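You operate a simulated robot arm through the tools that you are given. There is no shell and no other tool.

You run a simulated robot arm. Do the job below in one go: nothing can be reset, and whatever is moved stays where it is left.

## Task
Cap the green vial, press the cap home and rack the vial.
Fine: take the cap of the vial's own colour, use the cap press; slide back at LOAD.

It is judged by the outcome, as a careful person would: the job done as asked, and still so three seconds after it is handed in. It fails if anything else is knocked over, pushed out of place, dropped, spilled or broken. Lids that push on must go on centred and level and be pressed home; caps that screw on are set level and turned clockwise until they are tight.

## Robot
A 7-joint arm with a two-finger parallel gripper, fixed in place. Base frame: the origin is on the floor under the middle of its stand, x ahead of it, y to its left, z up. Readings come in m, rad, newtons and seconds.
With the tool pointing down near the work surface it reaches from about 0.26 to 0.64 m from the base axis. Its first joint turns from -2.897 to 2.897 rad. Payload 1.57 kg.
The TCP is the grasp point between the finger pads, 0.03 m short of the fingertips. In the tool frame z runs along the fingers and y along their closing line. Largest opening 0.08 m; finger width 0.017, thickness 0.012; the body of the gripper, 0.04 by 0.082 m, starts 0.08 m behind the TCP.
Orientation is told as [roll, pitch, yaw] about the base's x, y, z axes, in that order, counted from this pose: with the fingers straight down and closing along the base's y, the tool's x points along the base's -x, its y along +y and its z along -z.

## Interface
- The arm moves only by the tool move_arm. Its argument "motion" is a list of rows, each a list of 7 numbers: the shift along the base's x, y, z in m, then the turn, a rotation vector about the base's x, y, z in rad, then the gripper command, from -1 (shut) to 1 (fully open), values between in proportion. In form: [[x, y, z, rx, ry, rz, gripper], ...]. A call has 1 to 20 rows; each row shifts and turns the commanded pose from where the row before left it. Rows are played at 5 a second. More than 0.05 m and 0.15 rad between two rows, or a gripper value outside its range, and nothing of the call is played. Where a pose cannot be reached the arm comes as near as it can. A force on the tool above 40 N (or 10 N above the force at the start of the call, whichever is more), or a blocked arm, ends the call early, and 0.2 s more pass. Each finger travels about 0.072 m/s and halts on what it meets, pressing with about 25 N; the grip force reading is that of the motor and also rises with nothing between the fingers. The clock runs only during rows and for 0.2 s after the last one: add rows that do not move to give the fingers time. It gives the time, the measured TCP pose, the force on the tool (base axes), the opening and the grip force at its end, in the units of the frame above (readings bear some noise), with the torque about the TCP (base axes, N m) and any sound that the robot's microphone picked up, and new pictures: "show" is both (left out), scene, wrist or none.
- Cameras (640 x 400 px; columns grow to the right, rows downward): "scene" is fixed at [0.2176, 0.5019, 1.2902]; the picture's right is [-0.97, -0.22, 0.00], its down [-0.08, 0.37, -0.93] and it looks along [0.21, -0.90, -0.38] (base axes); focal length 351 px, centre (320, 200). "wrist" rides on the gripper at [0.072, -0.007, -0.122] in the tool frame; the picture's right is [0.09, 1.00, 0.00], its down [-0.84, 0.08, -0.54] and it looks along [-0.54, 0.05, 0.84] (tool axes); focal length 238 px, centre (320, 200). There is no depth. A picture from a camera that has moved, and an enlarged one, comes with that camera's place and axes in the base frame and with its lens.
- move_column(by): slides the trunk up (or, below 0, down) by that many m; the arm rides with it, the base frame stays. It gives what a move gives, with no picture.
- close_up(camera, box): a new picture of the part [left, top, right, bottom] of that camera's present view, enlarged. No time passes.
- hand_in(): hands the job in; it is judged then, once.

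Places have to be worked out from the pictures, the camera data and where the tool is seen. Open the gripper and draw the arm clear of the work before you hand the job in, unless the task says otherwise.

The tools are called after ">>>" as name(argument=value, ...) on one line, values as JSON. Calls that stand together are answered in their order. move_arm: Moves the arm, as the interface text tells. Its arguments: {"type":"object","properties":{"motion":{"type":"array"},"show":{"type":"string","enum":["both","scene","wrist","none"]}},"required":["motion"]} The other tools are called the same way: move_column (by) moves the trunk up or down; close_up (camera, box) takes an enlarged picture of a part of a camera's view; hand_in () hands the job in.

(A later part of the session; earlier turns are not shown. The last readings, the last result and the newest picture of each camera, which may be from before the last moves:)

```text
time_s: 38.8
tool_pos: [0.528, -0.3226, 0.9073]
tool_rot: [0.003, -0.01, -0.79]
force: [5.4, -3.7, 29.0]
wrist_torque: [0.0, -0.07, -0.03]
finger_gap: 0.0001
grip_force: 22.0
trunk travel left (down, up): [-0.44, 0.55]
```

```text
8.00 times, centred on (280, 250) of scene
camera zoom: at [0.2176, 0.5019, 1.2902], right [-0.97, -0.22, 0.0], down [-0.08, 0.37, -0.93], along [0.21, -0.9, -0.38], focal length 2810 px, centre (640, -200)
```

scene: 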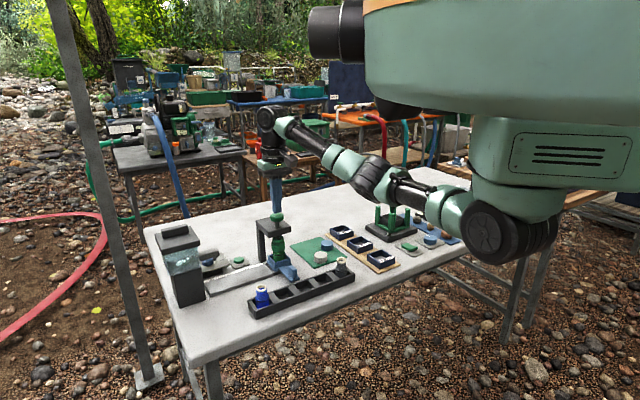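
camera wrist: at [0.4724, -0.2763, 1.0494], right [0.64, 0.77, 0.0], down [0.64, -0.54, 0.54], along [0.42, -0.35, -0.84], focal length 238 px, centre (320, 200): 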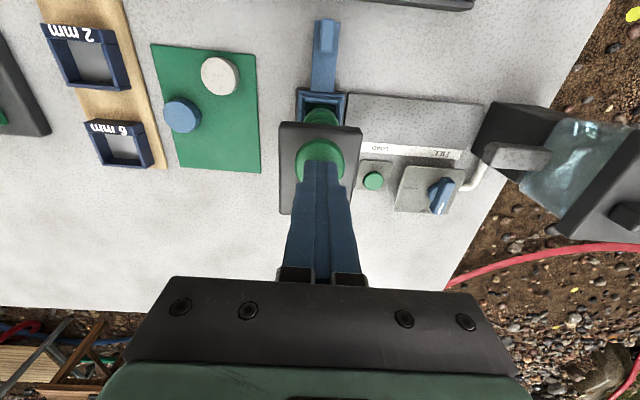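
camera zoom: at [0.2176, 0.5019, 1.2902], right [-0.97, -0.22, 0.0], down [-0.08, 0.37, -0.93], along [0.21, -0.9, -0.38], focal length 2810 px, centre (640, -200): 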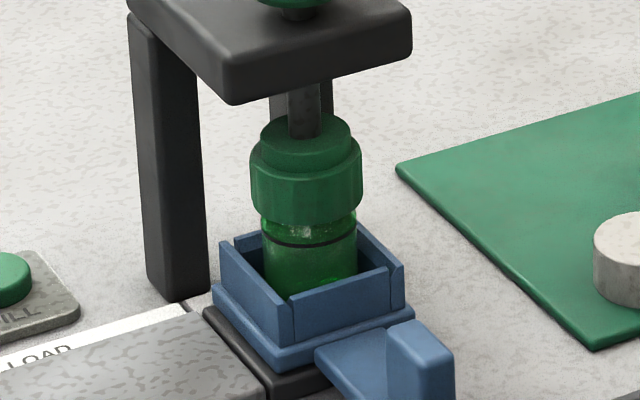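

Force climbed to 29 N with no further travel: the cap is home and level. I raise the tool and watch the plunger return.

>>> move_arm(motion=[[0, 0, 0.005, 0, 0, 0, -1], [0, 0, 0.01, 0, 0, 0, -1], [0, 0, 0.02, 0, 0, 0, -1], [0, 0, 0.03, 0, 0, 0, -1], [0, 0, 0, 0, 0, 0, -1]])

>>> close_up(camera="scene", box=[250, 200, 310, 280])

```text
time_s: 40.0
tool_pos: [0.5275, -0.3236, 0.9672]
tool_rot: [0.001, 0.002, -0.79]
force: [1.2, 0.7, -0.2]
wrist_torque: [0.01, 0.01, -0.03]
finger_gap: 0.0
grip_force: 21.3
trunk travel left (down, up): [-0.44, 0.55]
camera wrist: at [0.4719, -0.2769, 1.0892], right [0.64, 0.77, 0.0], down [0.64, -0.54, 0.54], along [0.41, -0.35, -0.84], focal length 238 px, centre (320, 200)
```

scene: 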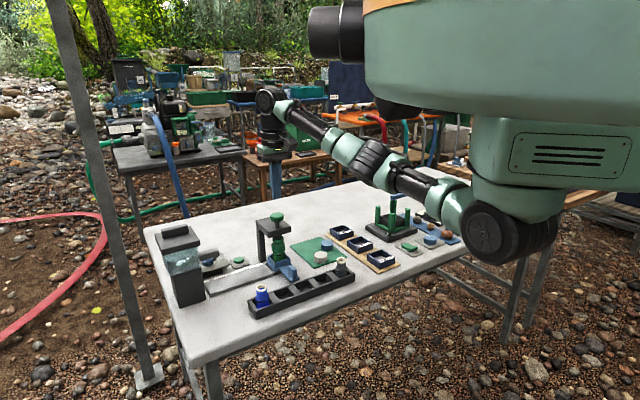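
wrist: 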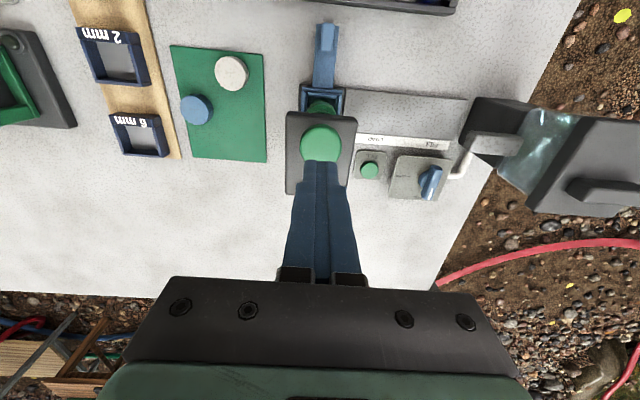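

```text
5.00 times, centred on (280, 240) of scene
camera zoom: at [0.2176, 0.5019, 1.2902], right [-0.97, -0.22, 0.0], down [-0.08, 0.37, -0.93], along [0.21, -0.9, -0.38], focal length 1756 px, centre (520, 0)
```

zoom: 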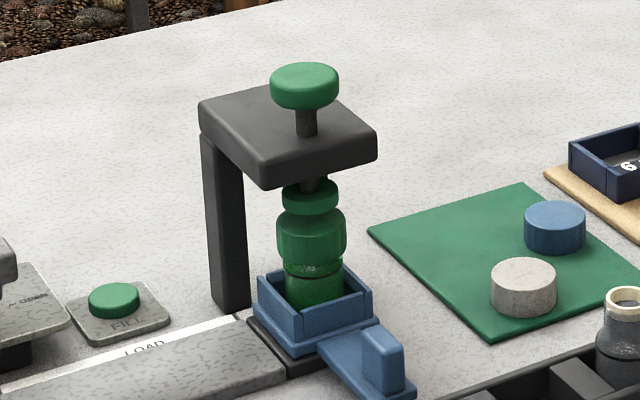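

The plunger sprang back and the cap is lower and level. I go back to the handle: retreat, re-tilt, open the fingers, and come down part of the way to check alignment.

>>> move_arm(motion=[[-0.03, 0.03, 0.01, 0, 0, 0, -1], [-0.03, 0.03, 0, 0, 0, 0, -0.5], [-0.03, 0.03, 0, 0, 0, 0, 0.2], [0, 0, -0.01, -0.0888, -0.0875, 0, 0.2], [0, 0, -0.03, -0.0888, -0.0875, 0, 0.2], [0.007, -0.007, -0.04, 0, 0, 0, 0.2], [0.007, -0.007, -0.04, 0, 0, 0, 0.2], [0, 0, 0, 0, 0, 0, 0.2]])

>>> close_up(camera="wrist", box=[240, 80, 400, 220])

```text
time_s: 41.8
tool_pos: [0.4532, -0.2477, 0.8569]
tool_rot: [0.001, -0.248, -0.789]
force: [-0.9, -0.8, -0.8]
wrist_torque: [0.01, -0.03, -0.02]
finger_gap: 0.0481
grip_force: 0.0
trunk travel left (down, up): [-0.44, 0.55]
camera wrist: at [0.3765, -0.181, 0.9574], right [0.64, 0.76, -0.02], down [0.53, -0.43, 0.73], along [0.55, -0.48, -0.68], focal length 238 px, centre (320, 200)
```

scene: 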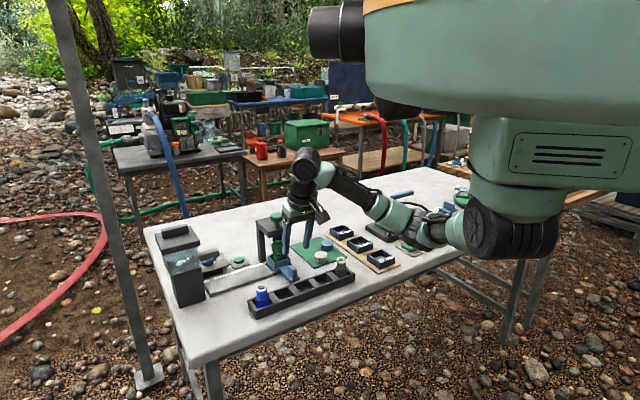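
wrist: 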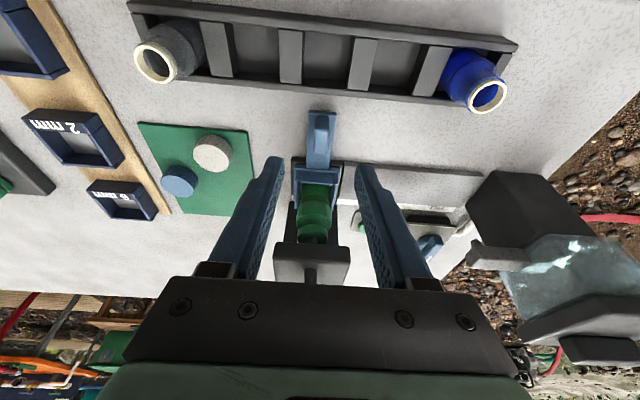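

```text
2.86 times, centred on (320, 150) of wrist
camera zoom: at [0.3765, -0.181, 0.9574], right [0.64, 0.76, -0.02], down [0.53, -0.43, 0.73], along [0.55, -0.48, -0.68], focal length 681 px, centre (320, 343)
```

zoom: 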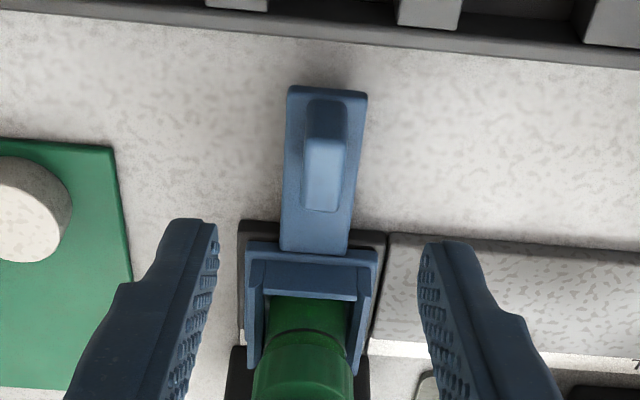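

The post is at (0.468,-0.263), as expected. I descend around it, then close.

>>> move_arm(motion=[[0.004, -0.004, -0.025, 0, 0, 0, 0.2], [0.004, -0.004, -0.025, 0, 0, 0, 0.2], [0.003, -0.0034, -0.023, 0, 0, 0, 0.2], [0, 0, 0, 0, 0, 0, 0.2], [0, 0, 0, 0, 0, 0, -1], [0, 0, 0, 0, 0, 0, -1], [0, 0, 0, 0, 0, 0, -1]])

>>> close_up(camera="scene", box=[250, 205, 330, 290])

```text
time_s: 43.4
tool_pos: [0.4642, -0.2588, 0.784]
tool_rot: [0.001, -0.249, -0.789]
force: [3.4, 2.2, -3.2]
wrist_torque: [-0.25, -0.34, 0.16]
finger_gap: 0.0138
grip_force: 30.4
trunk travel left (down, up): [-0.44, 0.55]
camera wrist: at [0.3883, -0.1921, 0.8841], right [0.64, 0.76, -0.02], down [0.53, -0.43, 0.73], along [0.55, -0.48, -0.68], focal length 238 px, centre (320, 200)
```

scene: 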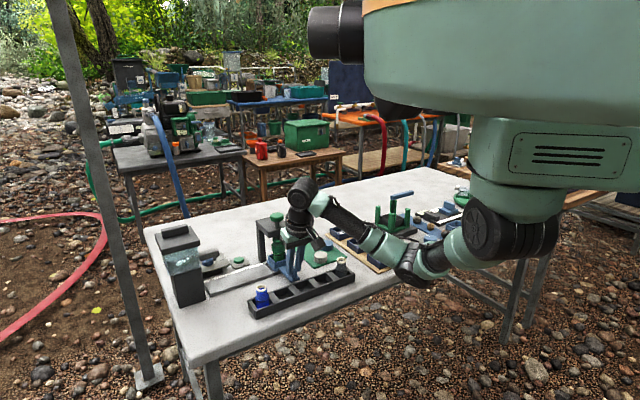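
wrist: 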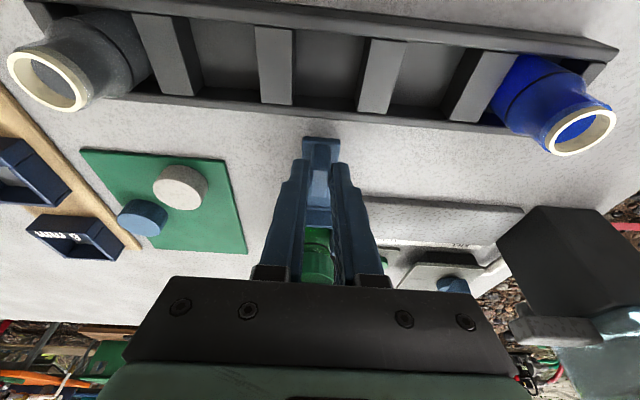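

```text
4.71 times, centred on (290, 248) of scene
camera zoom: at [0.2176, 0.5019, 1.2902], right [-0.97, -0.22, 0.0], down [-0.08, 0.37, -0.93], along [0.21, -0.9, -0.38], focal length 1653 px, centre (461, -24)
```

zoom: 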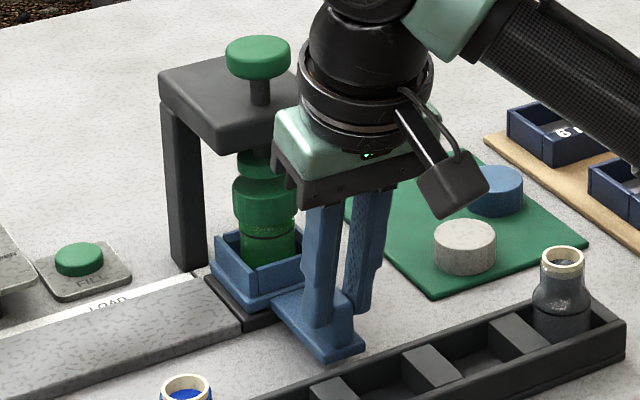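

Gripped again. I slide the carriage back toward LOAD, 80 mm first, keeping it slow.

>>> move_arm(motion=[[0.0036, 0.0035, 0, 0, 0, 0, -1], [0.0071, 0.007, 0, 0, 0, 0, -1], [0.0071, 0.007, 0, 0, 0, 0, -1], [0.0071, 0.007, 0, 0, 0, 0, -1], [0.0071, 0.007, 0, 0, 0, 0, -1], [0.0071, 0.007, 0, 0, 0, 0, -1], [0.0071, 0.007, 0, 0, 0, 0, -1], [0.0071, 0.007, 0, 0, 0, 0, -1], [0.0036, 0.0035, 0, 0, 0, 0, -1], [0, 0, 0, 0, 0, 0, -1]])

>>> close_up(camera="scene", box=[220, 225, 310, 310])

```text
time_s: 45.6
tool_pos: [0.5202, -0.2027, 0.7851]
tool_rot: [-0.001, -0.246, -0.788]
force: [-2.1, 3.1, -11.8]
wrist_torque: [0.36, 0.3, 0.1]
finger_gap: 0.0137
grip_force: 30.3
trunk travel left (down, up): [-0.44, 0.55]
camera wrist: at [0.4451, -0.1358, 0.8845], right [0.64, 0.76, -0.02], down [0.53, -0.43, 0.73], along [0.55, -0.48, -0.68], focal length 238 px, centre (320, 200)
```

scene: 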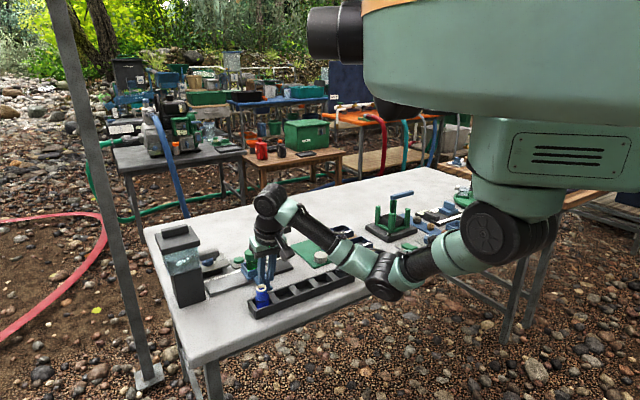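
wrist: 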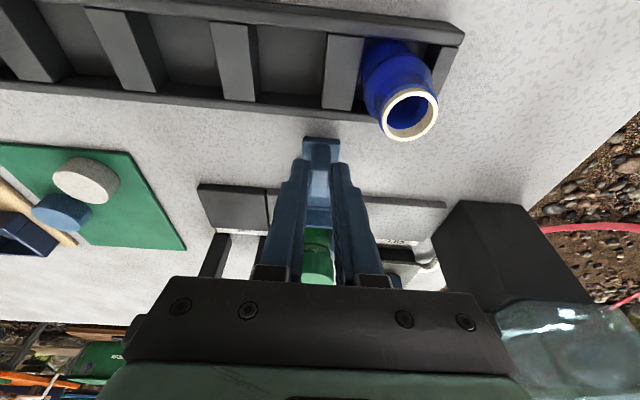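

```text
4.71 times, centred on (265, 268) of scene
camera zoom: at [0.2176, 0.5019, 1.2902], right [-0.97, -0.22, 0.0], down [-0.08, 0.37, -0.93], along [0.21, -0.9, -0.38], focal length 1653 px, centre (579, -118)
```

zoom: 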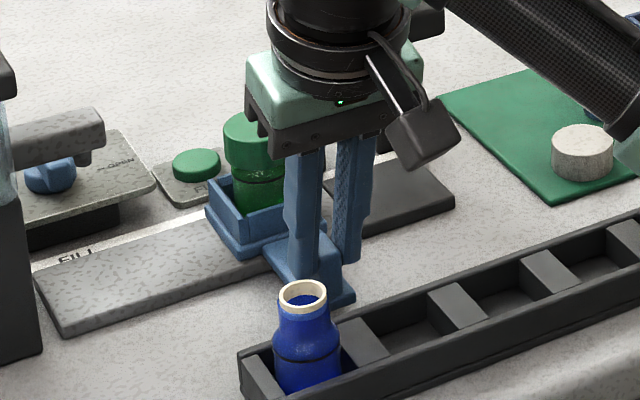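

About 11 mm remains to LOAD, and a small upward pull shows in Fz, so I lower 1.5 mm while moving the rest. Then I compare with the starting picture using the same crop.

>>> move_arm(motion=[[0.0042, 0.0036, -0.001, 0, 0, 0, -1], [0.0042, 0.0034, -0.001, 0, 0, 0, -1], [0, 0, 0, 0, 0, 0, -1]], show="wrist")

>>> close_up(camera="scene", box=[200, 240, 300, 310])

```text
time_s: 46.4
tool_pos: [0.5274, -0.1939, 0.7839]
tool_rot: [-0.002, -0.248, -0.787]
force: [-11.5, 13.0, 0.9]
wrist_torque: [0.73, 0.77, 0.13]
finger_gap: 0.0135
grip_force: 31.1
trunk travel left (down, up): [-0.44, 0.55]
camera wrist: at [0.4525, -0.1281, 0.8843], right [0.64, 0.77, -0.02], down [0.53, -0.43, 0.73], along [0.55, -0.48, -0.68], focal length 238 px, centre (320, 200)
```

wrist: 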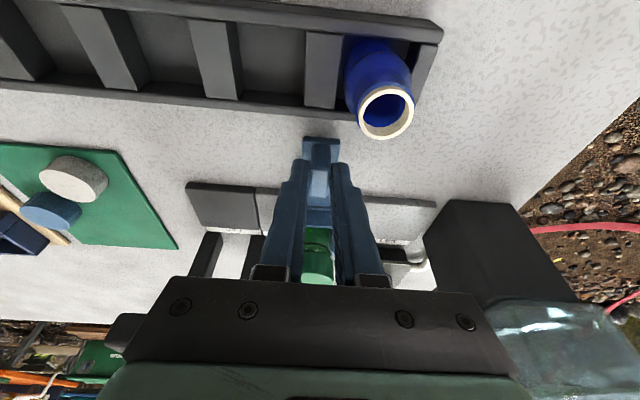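

```text
5.71 times, centred on (250, 275) of scene
camera zoom: at [0.2176, 0.5019, 1.2902], right [-0.97, -0.22, 0.0], down [-0.08, 0.37, -0.93], along [0.21, -0.9, -0.38], focal length 2007 px, centre (720, -229)
```

zoom: 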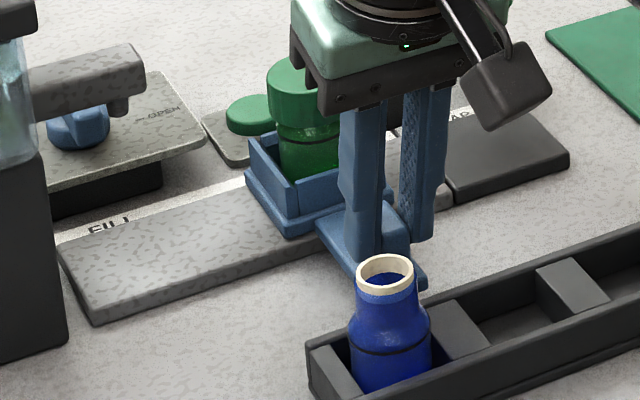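

The carriage matches its starting position at LOAD to within about half a millimetre. I relax the 17 N side load before letting go.

>>> move_arm(motion=[[-0.0012, 0.0012, 0, 0, 0, 0, -1], [-0.0009, 0.0009, 0, 0, 0, 0, -1], [0, 0, 0, 0, 0, 0, -1]], show="none")

>>> close_up(camera="scene", box=[200, 240, 300, 310])

```text
time_s: 47.2
tool_pos: [0.5275, -0.1953, 0.7847]
tool_rot: [0.001, -0.255, -0.791]
force: [2.3, -3.0, -0.2]
wrist_torque: [-0.05, -0.01, 0.21]
finger_gap: 0.0134
grip_force: 29.8
trunk travel left (down, up): [-0.44, 0.55]
```

```text
5.71 times, centred on (250, 275) of scene
camera zoom: at [0.2176, 0.5019, 1.2902], right [-0.97, -0.22, 0.0], down [-0.08, 0.37, -0.93], along [0.21, -0.9, -0.38], focal length 2007 px, centre (720, -229)
```

zoom: 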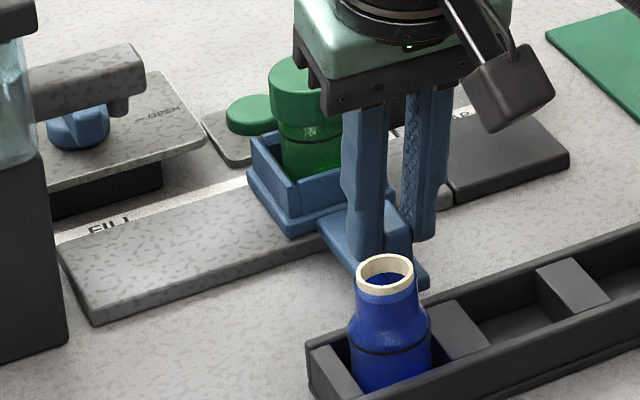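

It settled about 1 mm toward CAP when relaxed, so I nudge 1 mm back toward LOAD, then open and withdraw along the tool axis.

>>> move_arm(motion=[[0.0009, 0.0009, 0, 0, 0, 0, -1], [0, 0, 0, 0, 0, 0, -1], [0, 0, 0, 0, 0, 0, -0.2], [0, 0, 0, 0, 0, 0, 0.2], [0, 0, 0, 0, 0, 0, 0.2], [-0.005, 0.005, 0.03, 0, 0, 0, 0.2], [-0.007, 0.007, 0.04, 0, 0, 0, 0.2], [-0.007, 0.007, 0.04, 0, 0, 0, 0.2], [-0.007, 0.007, 0.04, 0, 0, 0, 0.2], [0, 0, 0.03, 0, 0, 0, 0.2], [0, 0, 0, 0, 0, 0, 0.2]])

>>> close_up(camera="scene", box=[200, 240, 300, 310])

>>> close_up(camera="wrist", box=[240, 60, 420, 220])

```text
time_s: 49.6
tool_pos: [0.5017, -0.1657, 0.9634]
tool_rot: [0.001, -0.248, -0.79]
force: [0.7, 0.3, -0.8]
wrist_torque: [-0.01, 0.0, -0.01]
finger_gap: 0.0479
grip_force: 0.0
trunk travel left (down, up): [-0.44, 0.55]
camera wrist: at [0.4261, -0.1, 1.0638], right [0.64, 0.76, -0.02], down [0.53, -0.43, 0.73], along [0.55, -0.48, -0.68], focal length 238 px, centre (320, 200)
```

scene: 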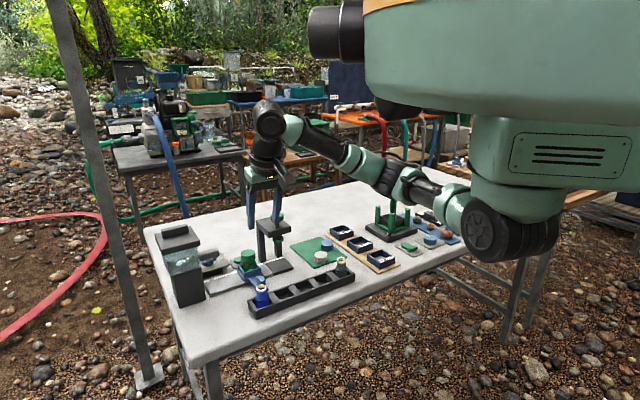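
wrist: 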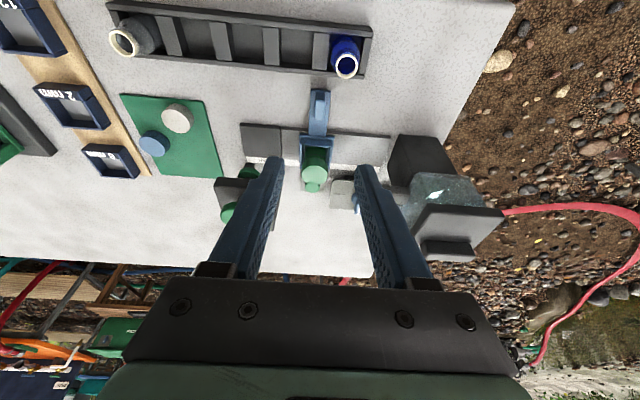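

```text
5.71 times, centred on (250, 275) of scene
camera zoom: at [0.2176, 0.5019, 1.2902], right [-0.97, -0.22, 0.0], down [-0.08, 0.37, -0.93], along [0.21, -0.9, -0.38], focal length 2007 px, centre (720, -229)
```

zoom: 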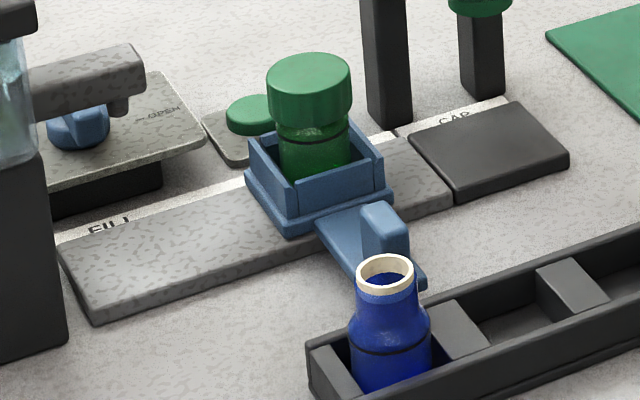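

```text
2.50 times, centred on (330, 140) of wrist
camera zoom: at [0.4261, -0.1, 1.0638], right [0.64, 0.76, -0.02], down [0.53, -0.43, 0.73], along [0.55, -0.48, -0.68], focal length 596 px, centre (295, 350)
```

zoom: 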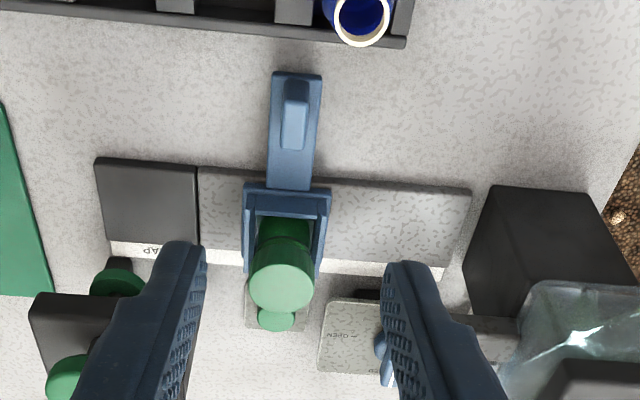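

The slide is back exactly at its start mark at LOAD and the cap sits level on the vial. Before lifting, I measure the rack slots from the current views.

>>> close_up(camera="wrist", box=[90, 0, 390, 110])

>>> close_up(camera="scene", box=[240, 245, 370, 325])

```text
2.13 times, centred on (240, 55) of wrist
camera zoom: at [0.4261, -0.1, 1.0638], right [0.64, 0.76, -0.02], down [0.53, -0.43, 0.73], along [0.55, -0.48, -0.68], focal length 508 px, centre (491, 509)
```

zoom: 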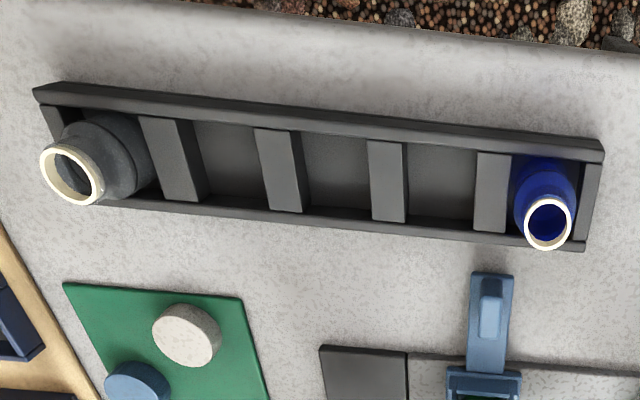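

```text
4.92 times, centred on (305, 285) of scene
camera zoom: at [0.2176, 0.5019, 1.2902], right [-0.97, -0.22, 0.0], down [-0.08, 0.37, -0.93], along [0.21, -0.9, -0.38], focal length 1729 px, centre (394, -218)
```

zoom: 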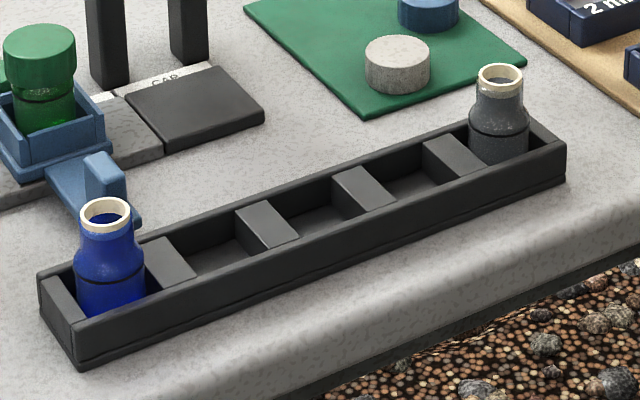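

The centre slot has empty neighbours on both sides and lies at about (0.4265,-0.223), so I'll use it. Now I turn back to yaw −0.412 with the same tilt and hover over the capped vial.

>>> move_arm(motion=[[0.029, -0.031, 0, 0, 0, 0.126, 0.4], [0.029, -0.031, -0.02, 0, 0, 0.126, 0.4], [0.0292, -0.031, -0.04, 0, 0, 0.126, 0.4], [0, 0, -0.02, 0, 0, 0, 0.4], [0, 0, 0, 0, 0, 0, 0.4]])

>>> close_up(camera="wrist", box=[250, 70, 390, 200])

>>> close_up(camera="scene", box=[220, 220, 290, 290])

```text
refused: row 3 steps farther than a row can; nothing moved
```

```text
3.08 times, centred on (320, 135) of wrist
camera zoom: at [0.4261, -0.1, 1.0638], right [0.64, 0.76, -0.02], down [0.53, -0.43, 0.73], along [0.55, -0.48, -0.68], focal length 733 px, centre (320, 400)
```

zoom: 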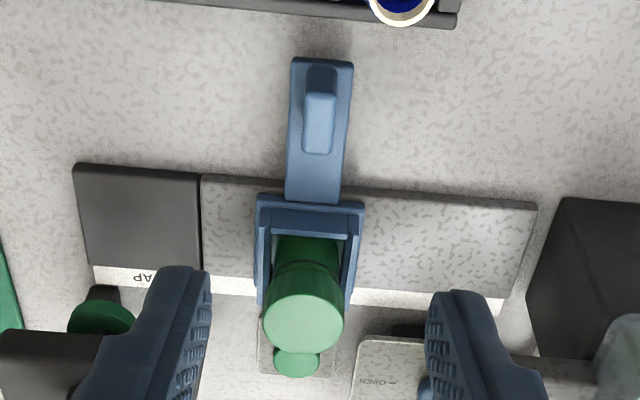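

```text
5.71 times, centred on (255, 255) of scene
camera zoom: at [0.2176, 0.5019, 1.2902], right [-0.97, -0.22, 0.0], down [-0.08, 0.37, -0.93], along [0.21, -0.9, -0.38], focal length 2007 px, centre (691, -114)
```

zoom: 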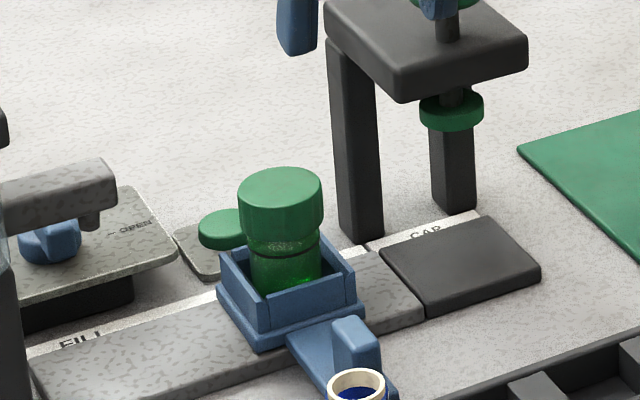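

The third row was too long a step and nothing moved. I resend with smaller vertical steps.

>>> move_arm(motion=[[0.029, -0.031, 0, 0, 0, 0.126, 0.4], [0.029, -0.031, -0.01, 0, 0, 0.126, 0.4], [0.0292, -0.031, -0.015, 0, 0, 0.126, 0.4], [0, 0, -0.035, 0, 0, 0, 0.4], [0, 0, 0, 0, 0, 0, 0.4]])

>>> close_up(camera="wrist", box=[250, 70, 390, 200])

>>> close_up(camera="scene", box=[220, 220, 290, 290])

```text
time_s: 50.8
tool_pos: [0.5884, -0.2593, 0.9032]
tool_rot: [0.001, -0.25, -0.411]
force: [0.0, 0.4, -0.1]
wrist_torque: [0.03, -0.01, -0.02]
finger_gap: 0.0559
grip_force: 0.0
trunk travel left (down, up): [-0.44, 0.55]
camera wrist: at [0.494, -0.225, 1.0027], right [0.32, 0.95, -0.02], down [0.65, -0.2, 0.73], along [0.69, -0.25, -0.68], focal length 238 px, centre (320, 200)
```

scene: 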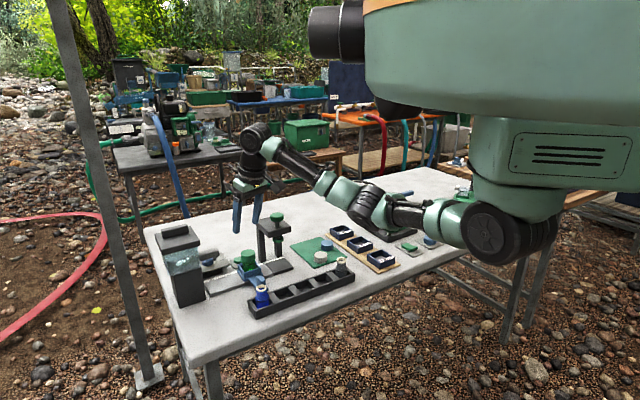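
wrist: 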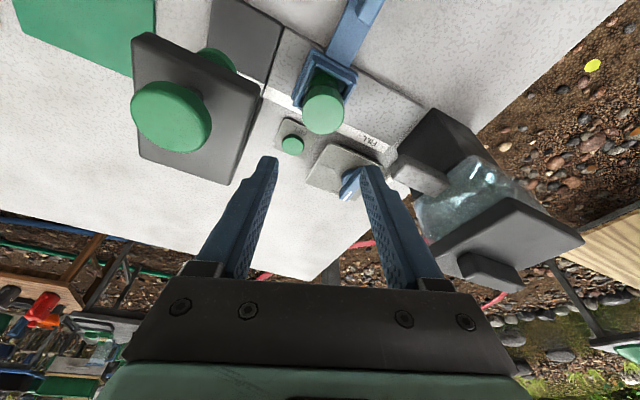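

```text
3.08 times, centred on (320, 135) of wrist
camera zoom: at [0.494, -0.225, 1.0027], right [0.32, 0.95, -0.02], down [0.65, -0.2, 0.73], along [0.69, -0.25, -0.68], focal length 733 px, centre (320, 400)
```

zoom: 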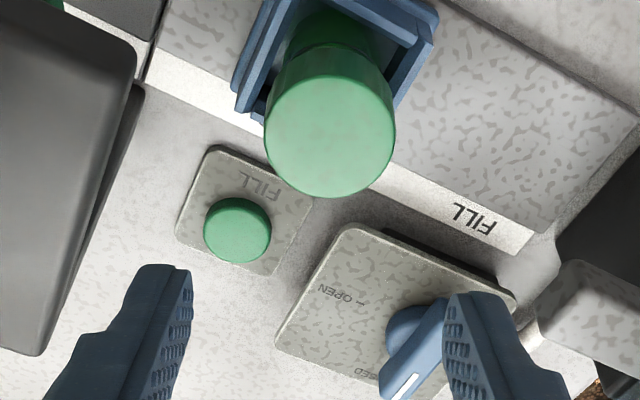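

```text
5.71 times, centred on (255, 255) of scene
camera zoom: at [0.2176, 0.5019, 1.2902], right [-0.97, -0.22, 0.0], down [-0.08, 0.37, -0.93], along [0.21, -0.9, -0.38], focal length 2007 px, centre (691, -114)
```

zoom: 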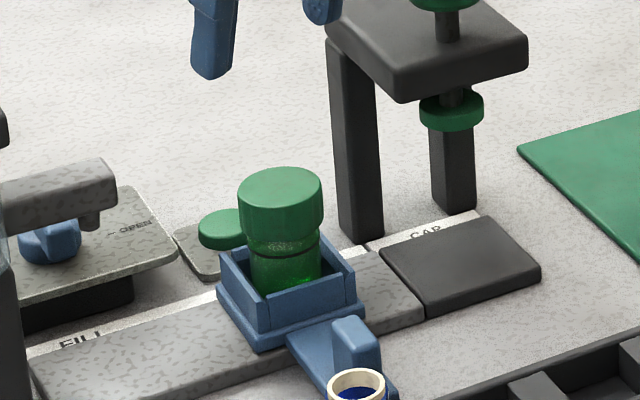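

The cap top is centred at about (0.5935,-0.260,0.798). I descend with a 1 mm sideways correction so the pads straddle the cap, with the tips above the carriage walls.

>>> move_arm(motion=[[0.0005, 0.0011, -0.03, 0, 0, 0, 0.4], [0, 0, -0.03, 0, 0, 0, 0.4], [0, 0, -0.02, 0, 0, 0, 0.4], [0, 0, -0.009, 0, 0, 0, 0.4], [0, 0, 0, 0, 0, 0, 0.4]])

>>> close_up(camera="wrist", box=[250, 100, 390, 220])

>>> close_up(camera="scene", box=[220, 220, 290, 290])

```text
time_s: 52.0
tool_pos: [0.5888, -0.2577, 0.8144]
tool_rot: [-0.002, -0.25, -0.413]
force: [-0.8, 0.2, -0.2]
wrist_torque: [-0.02, 0.0, 0.01]
finger_gap: 0.0561
grip_force: 0.1
trunk travel left (down, up): [-0.44, 0.55]
camera wrist: at [0.4943, -0.2246, 0.9144], right [0.32, 0.95, -0.02], down [0.65, -0.2, 0.73], along [0.69, -0.25, -0.68], focal length 238 px, centre (320, 200)
```

scene: 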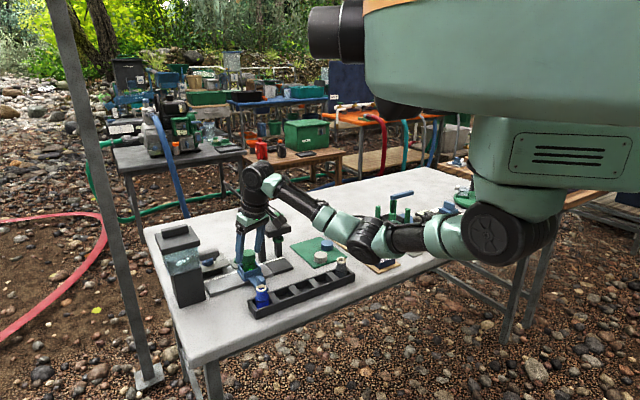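
wrist: 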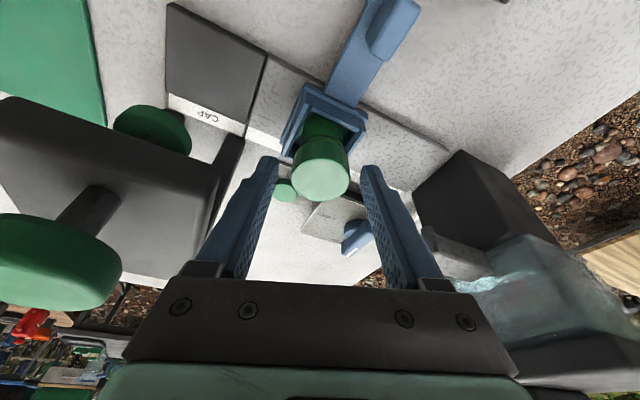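

```text
3.33 times, centred on (320, 160) of wrist
camera zoom: at [0.4943, -0.2246, 0.9144], right [0.32, 0.95, -0.02], down [0.65, -0.2, 0.73], along [0.69, -0.25, -0.68], focal length 794 px, centre (320, 333)
```

zoom: 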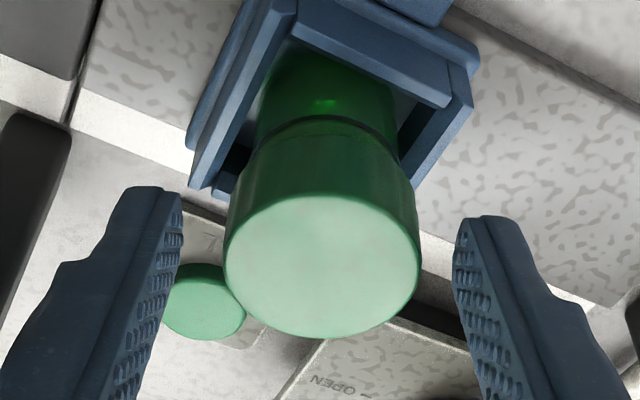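

```text
5.71 times, centred on (255, 255) of scene
camera zoom: at [0.2176, 0.5019, 1.2902], right [-0.97, -0.22, 0.0], down [-0.08, 0.37, -0.93], along [0.21, -0.9, -0.38], focal length 2007 px, centre (691, -114)
```

zoom: 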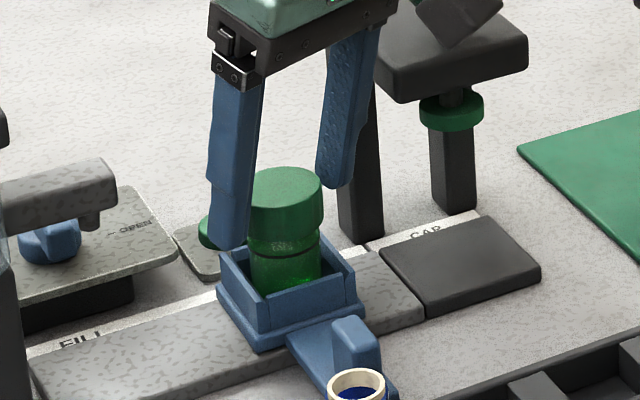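

The cap is centred between the pads. I go 3 mm lower and close on the cap.

>>> move_arm(motion=[[0, 0, -0.003, 0, 0, 0, 0.4], [0, 0, 0, 0, 0, 0, 0.4], [0, 0, 0, 0, 0, 0, -1], [0, 0, 0, 0, 0, 0, -1], [0, 0, 0, 0, 0, 0, -1]], show="none")

>>> close_up(camera="wrist", box=[250, 100, 390, 220])

>>> close_up(camera="scene", box=[220, 220, 290, 290])

```text
time_s: 53.2
tool_pos: [0.5884, -0.2597, 0.8114]
tool_rot: [0.0, -0.248, -0.41]
force: [0.2, 0.2, -0.8]
wrist_torque: [-0.01, -0.01, -0.01]
finger_gap: 0.0382
grip_force: 24.9
trunk travel left (down, up): [-0.44, 0.55]
```

```text
3.33 times, centred on (320, 160) of wrist
camera zoom: at [0.4944, -0.2246, 0.9114], right [0.32, 0.95, -0.02], down [0.65, -0.2, 0.73], along [0.69, -0.25, -0.68], focal length 794 px, centre (320, 333)
```

zoom: 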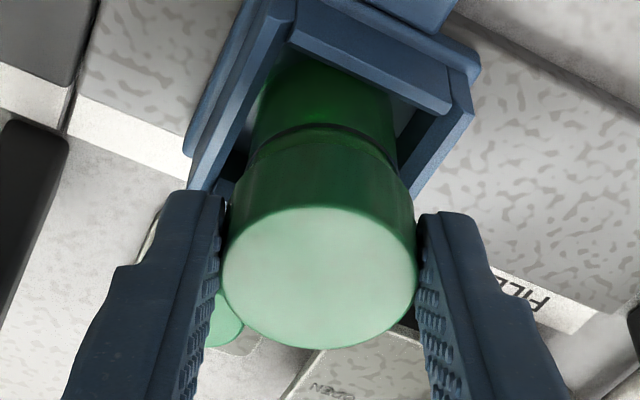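

```text
5.71 times, centred on (255, 255) of scene
camera zoom: at [0.2176, 0.5019, 1.2902], right [-0.97, -0.22, 0.0], down [-0.08, 0.37, -0.93], along [0.21, -0.9, -0.38], focal length 2007 px, centre (691, -114)
```

zoom: 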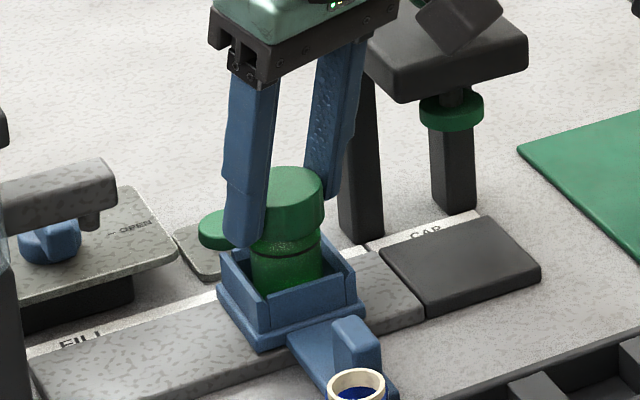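

Gripped at 38.2 mm. I lift straight up slowly and check that the vial comes with the cap and leaves the carriage in place.

>>> move_arm(motion=[[0, 0, 0.005, 0, 0, 0, -1], [0, 0, 0.01, 0, 0, 0, -1], [0, 0, 0.015, 0, 0, 0, -1], [0, 0, 0.02, 0, 0, 0, -1], [0, 0, 0.03, 0, 0, 0, -1], [0, 0, 0, 0, 0, 0, -1]])

>>> close_up(camera="scene", box=[220, 200, 300, 290])

>>> close_up(camera="wrist", box=[250, 60, 390, 210])

```text
time_s: 54.6
tool_pos: [0.5887, -0.2589, 0.8911]
tool_rot: [-0.001, -0.247, -0.411]
force: [-0.8, 0.2, -0.4]
wrist_torque: [-0.06, -0.01, -0.02]
finger_gap: 0.0385
grip_force: 25.4
trunk travel left (down, up): [-0.44, 0.55]
camera wrist: at [0.4944, -0.2244, 0.9914], right [0.32, 0.95, -0.02], down [0.65, -0.2, 0.73], along [0.69, -0.25, -0.68], focal length 238 px, centre (320, 200)
```

scene: 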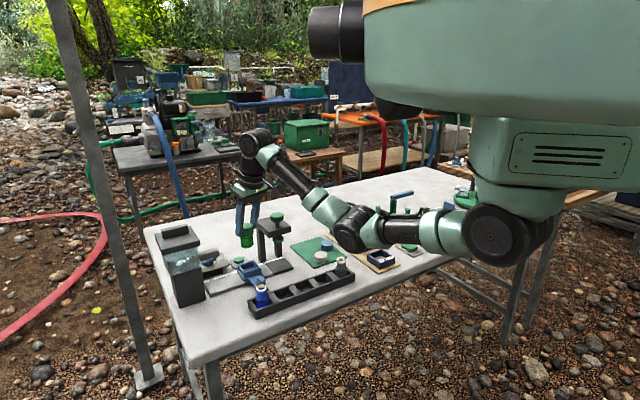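
wrist: 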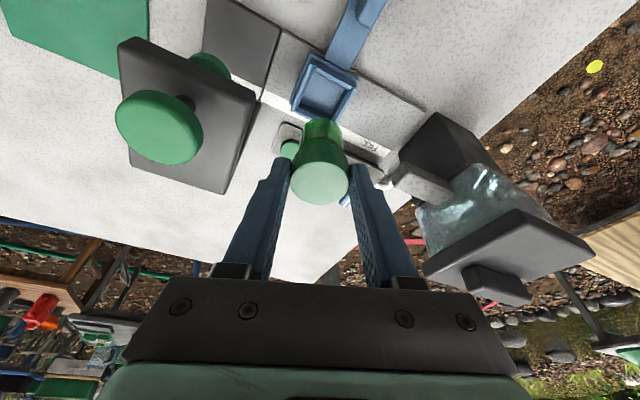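

```text
4.44 times, centred on (260, 245) of scene
camera zoom: at [0.2176, 0.5019, 1.2902], right [-0.97, -0.22, 0.0], down [-0.08, 0.37, -0.93], along [0.21, -0.9, -0.38], focal length 1561 px, centre (587, 0)
```

zoom: 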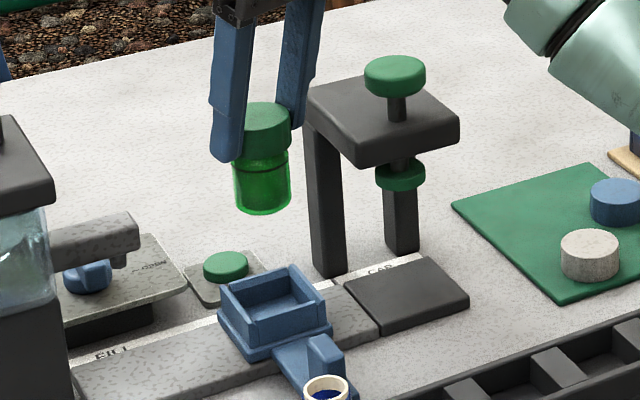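

```text
2.67 times, centred on (320, 135) of wrist
camera zoom: at [0.4944, -0.2244, 0.9914], right [0.32, 0.95, -0.02], down [0.65, -0.2, 0.73], along [0.69, -0.25, -0.68], focal length 636 px, centre (320, 373)
```

zoom: 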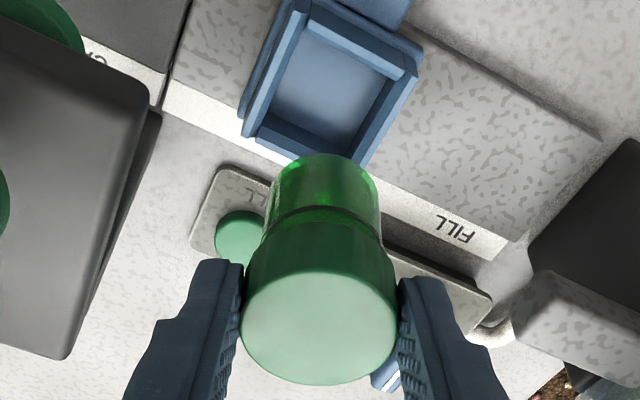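

The capped vial came out cleanly and hangs upright; the empty slide stays at LOAD. I carry it inward, away from the press, then rotate to line up with the rack above the centre slot.

>>> move_arm(motion=[[-0.036, 0.016, 0.015, 0, 0, 0, -1], [-0.04, 0.017, 0.005, 0, 0, 0, -1], [-0.035, 0.015, 0, 0, 0, 0, -1], [-0.0184, -0.0029, 0, 0, 0, -0.126, -1], [-0.0184, -0.0029, 0, 0, 0, -0.126, -1], [-0.0183, -0.0029, 0, 0, 0, -0.126, -1], [0, 0, 0, 0, 0, 0, -1]])

>>> close_up(camera="wrist", box=[160, 0, 480, 210])

>>> close_up(camera="scene", box=[240, 220, 370, 320])

```text
time_s: 56.2
tool_pos: [0.4225, -0.2198, 0.912]
tool_rot: [0.001, -0.25, -0.791]
force: [0.0, -0.8, -0.9]
wrist_torque: [0.0, 0.0, -0.01]
finger_gap: 0.0385
grip_force: 24.7
trunk travel left (down, up): [-0.44, 0.55]
camera wrist: at [0.3473, -0.1528, 1.0118], right [0.65, 0.76, -0.02], down [0.53, -0.43, 0.73], along [0.55, -0.48, -0.68], focal length 238 px, centre (320, 200)
```

scene: 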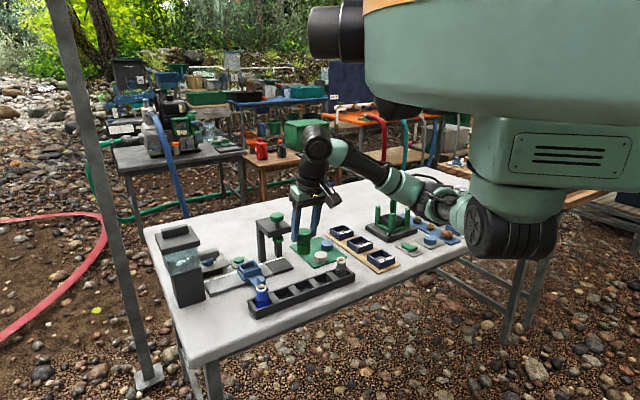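
wrist: 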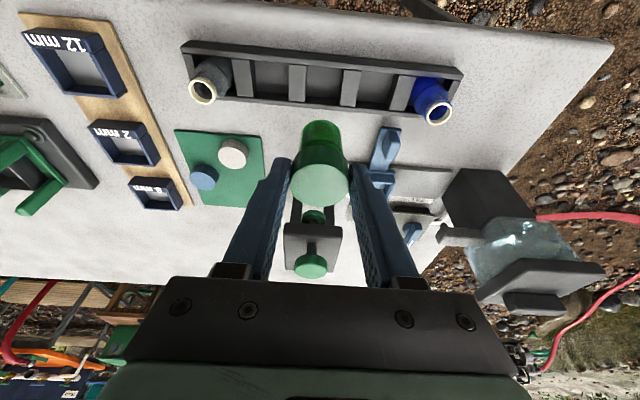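

```text
1.90 times, centred on (320, 105) of wrist
camera zoom: at [0.3473, -0.1528, 1.0118], right [0.65, 0.76, -0.02], down [0.53, -0.43, 0.73], along [0.55, -0.48, -0.68], focal length 454 px, centre (320, 381)
```

zoom: 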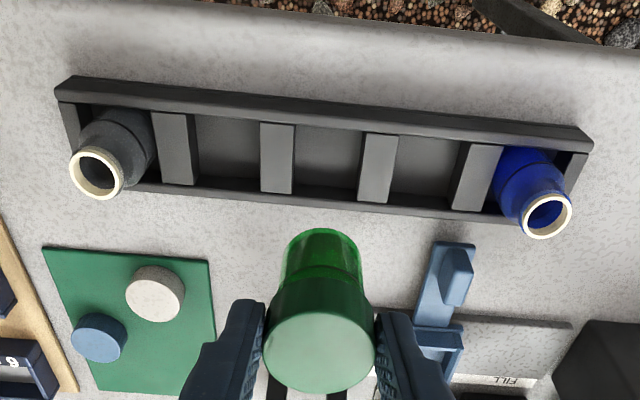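

```text
4.00 times, centred on (305, 270) of scene
camera zoom: at [0.2176, 0.5019, 1.2902], right [-0.97, -0.22, 0.0], down [-0.08, 0.37, -0.93], along [0.21, -0.9, -0.38], focal length 1405 px, centre (380, -80)
```

zoom: 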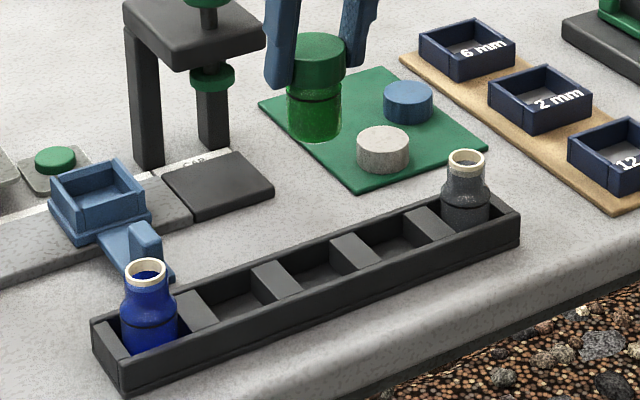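

The vial axis is within about 1 mm of the centre slot (target (0.4268,-0.2227)). I apply the small correction and lower until the vial bottom is a little above the rack, then look again.

>>> move_arm(motion=[[0.0004, 0.0009, -0.025, 0, 0, 0, -1], [0, 0, -0.025, 0, 0, 0, -1], [0, 0, -0.025, 0, 0, 0, -1], [0, 0, 0, 0, 0, 0, -1], [0, 0, 0, 0, 0, 0, -1]])

>>> close_up(camera="wrist", box=[220, 30, 420, 200])

>>> close_up(camera="scene", box=[270, 235, 340, 305])

```text
time_s: 57.4
tool_pos: [0.423, -0.2188, 0.8359]
tool_rot: [-0.001, -0.25, -0.79]
force: [1.0, 0.4, -1.7]
wrist_torque: [0.01, 0.02, 0.0]
finger_gap: 0.0388
grip_force: 25.4
trunk travel left (down, up): [-0.44, 0.55]
camera wrist: at [0.348, -0.1522, 0.9361], right [0.64, 0.76, -0.02], down [0.53, -0.43, 0.73], along [0.55, -0.48, -0.68], focal length 238 px, centre (320, 200)
```

scene: 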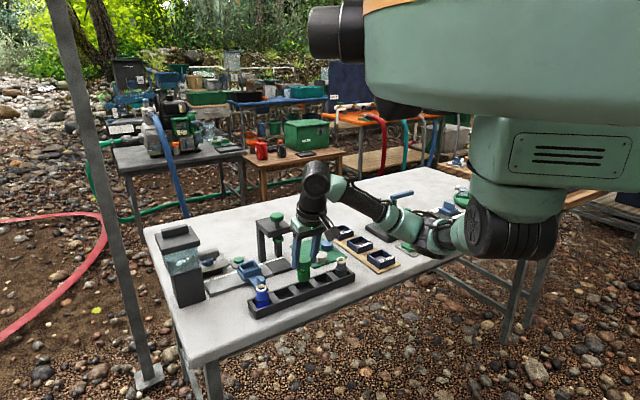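
wrist: 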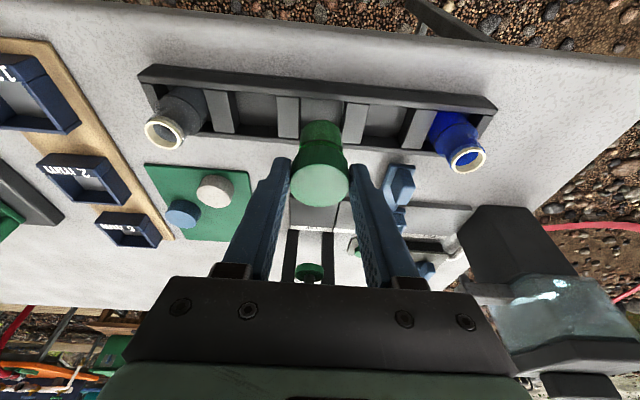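

```text
2.35 times, centred on (320, 115) of wrist
camera zoom: at [0.348, -0.1522, 0.9361], right [0.64, 0.76, -0.02], down [0.53, -0.43, 0.73], along [0.55, -0.48, -0.68], focal length 561 px, centre (320, 400)
```

zoom: 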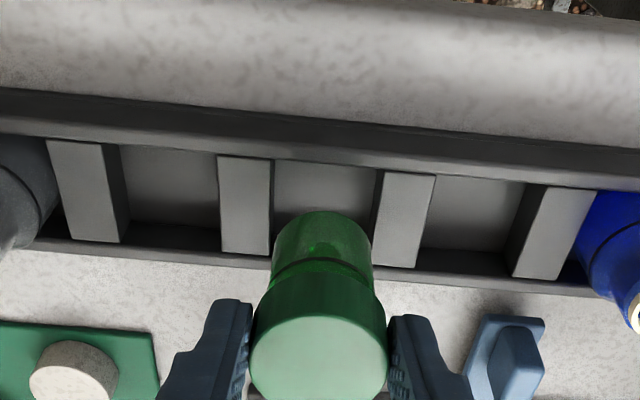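

```text
5.71 times, centred on (305, 270) of scene
camera zoom: at [0.2176, 0.5019, 1.2902], right [-0.97, -0.22, 0.0], down [-0.08, 0.37, -0.93], along [0.21, -0.9, -0.38], focal length 2007 px, centre (406, -200)
```

zoom: 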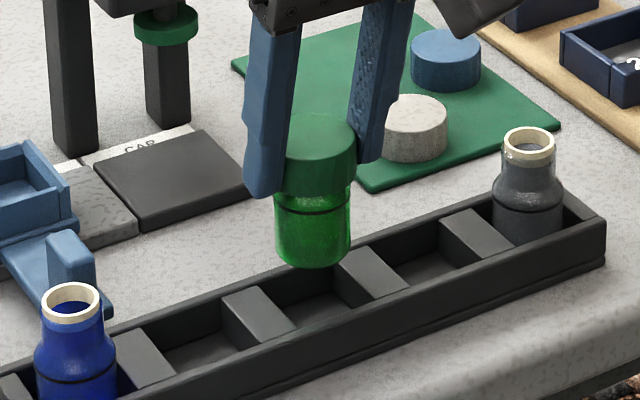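

The vial is just above the rack and laterally centred on the slot. I zoom in on the slot edges to check the across-rack alignment.

>>> close_up(camera="wrist", box=[260, 70, 380, 150])

>>> close_up(camera="scene", box=[290, 255, 330, 295])

```text
5.00 times, centred on (320, 110) of wrist
camera zoom: at [0.348, -0.1522, 0.9361], right [0.64, 0.76, -0.02], down [0.53, -0.43, 0.73], along [0.55, -0.48, -0.68], focal length 1192 px, centre (320, 650)
```

zoom: 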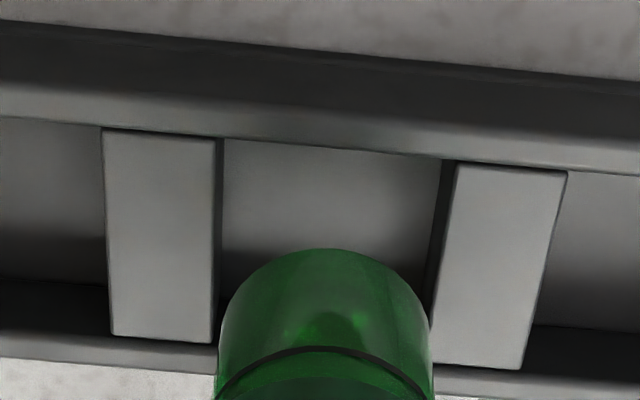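

```text
10.00 times, centred on (310, 275) of scene
camera zoom: at [0.2176, 0.5019, 1.2902], right [-0.97, -0.22, 0.0], down [-0.08, 0.37, -0.93], along [0.21, -0.9, -0.38], focal length 3513 px, centre (420, -550)
```

zoom: 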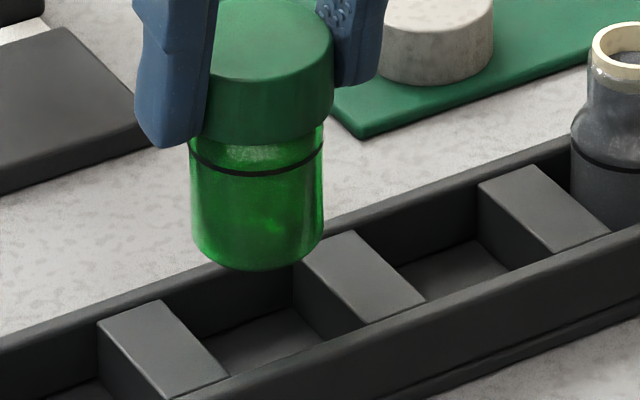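

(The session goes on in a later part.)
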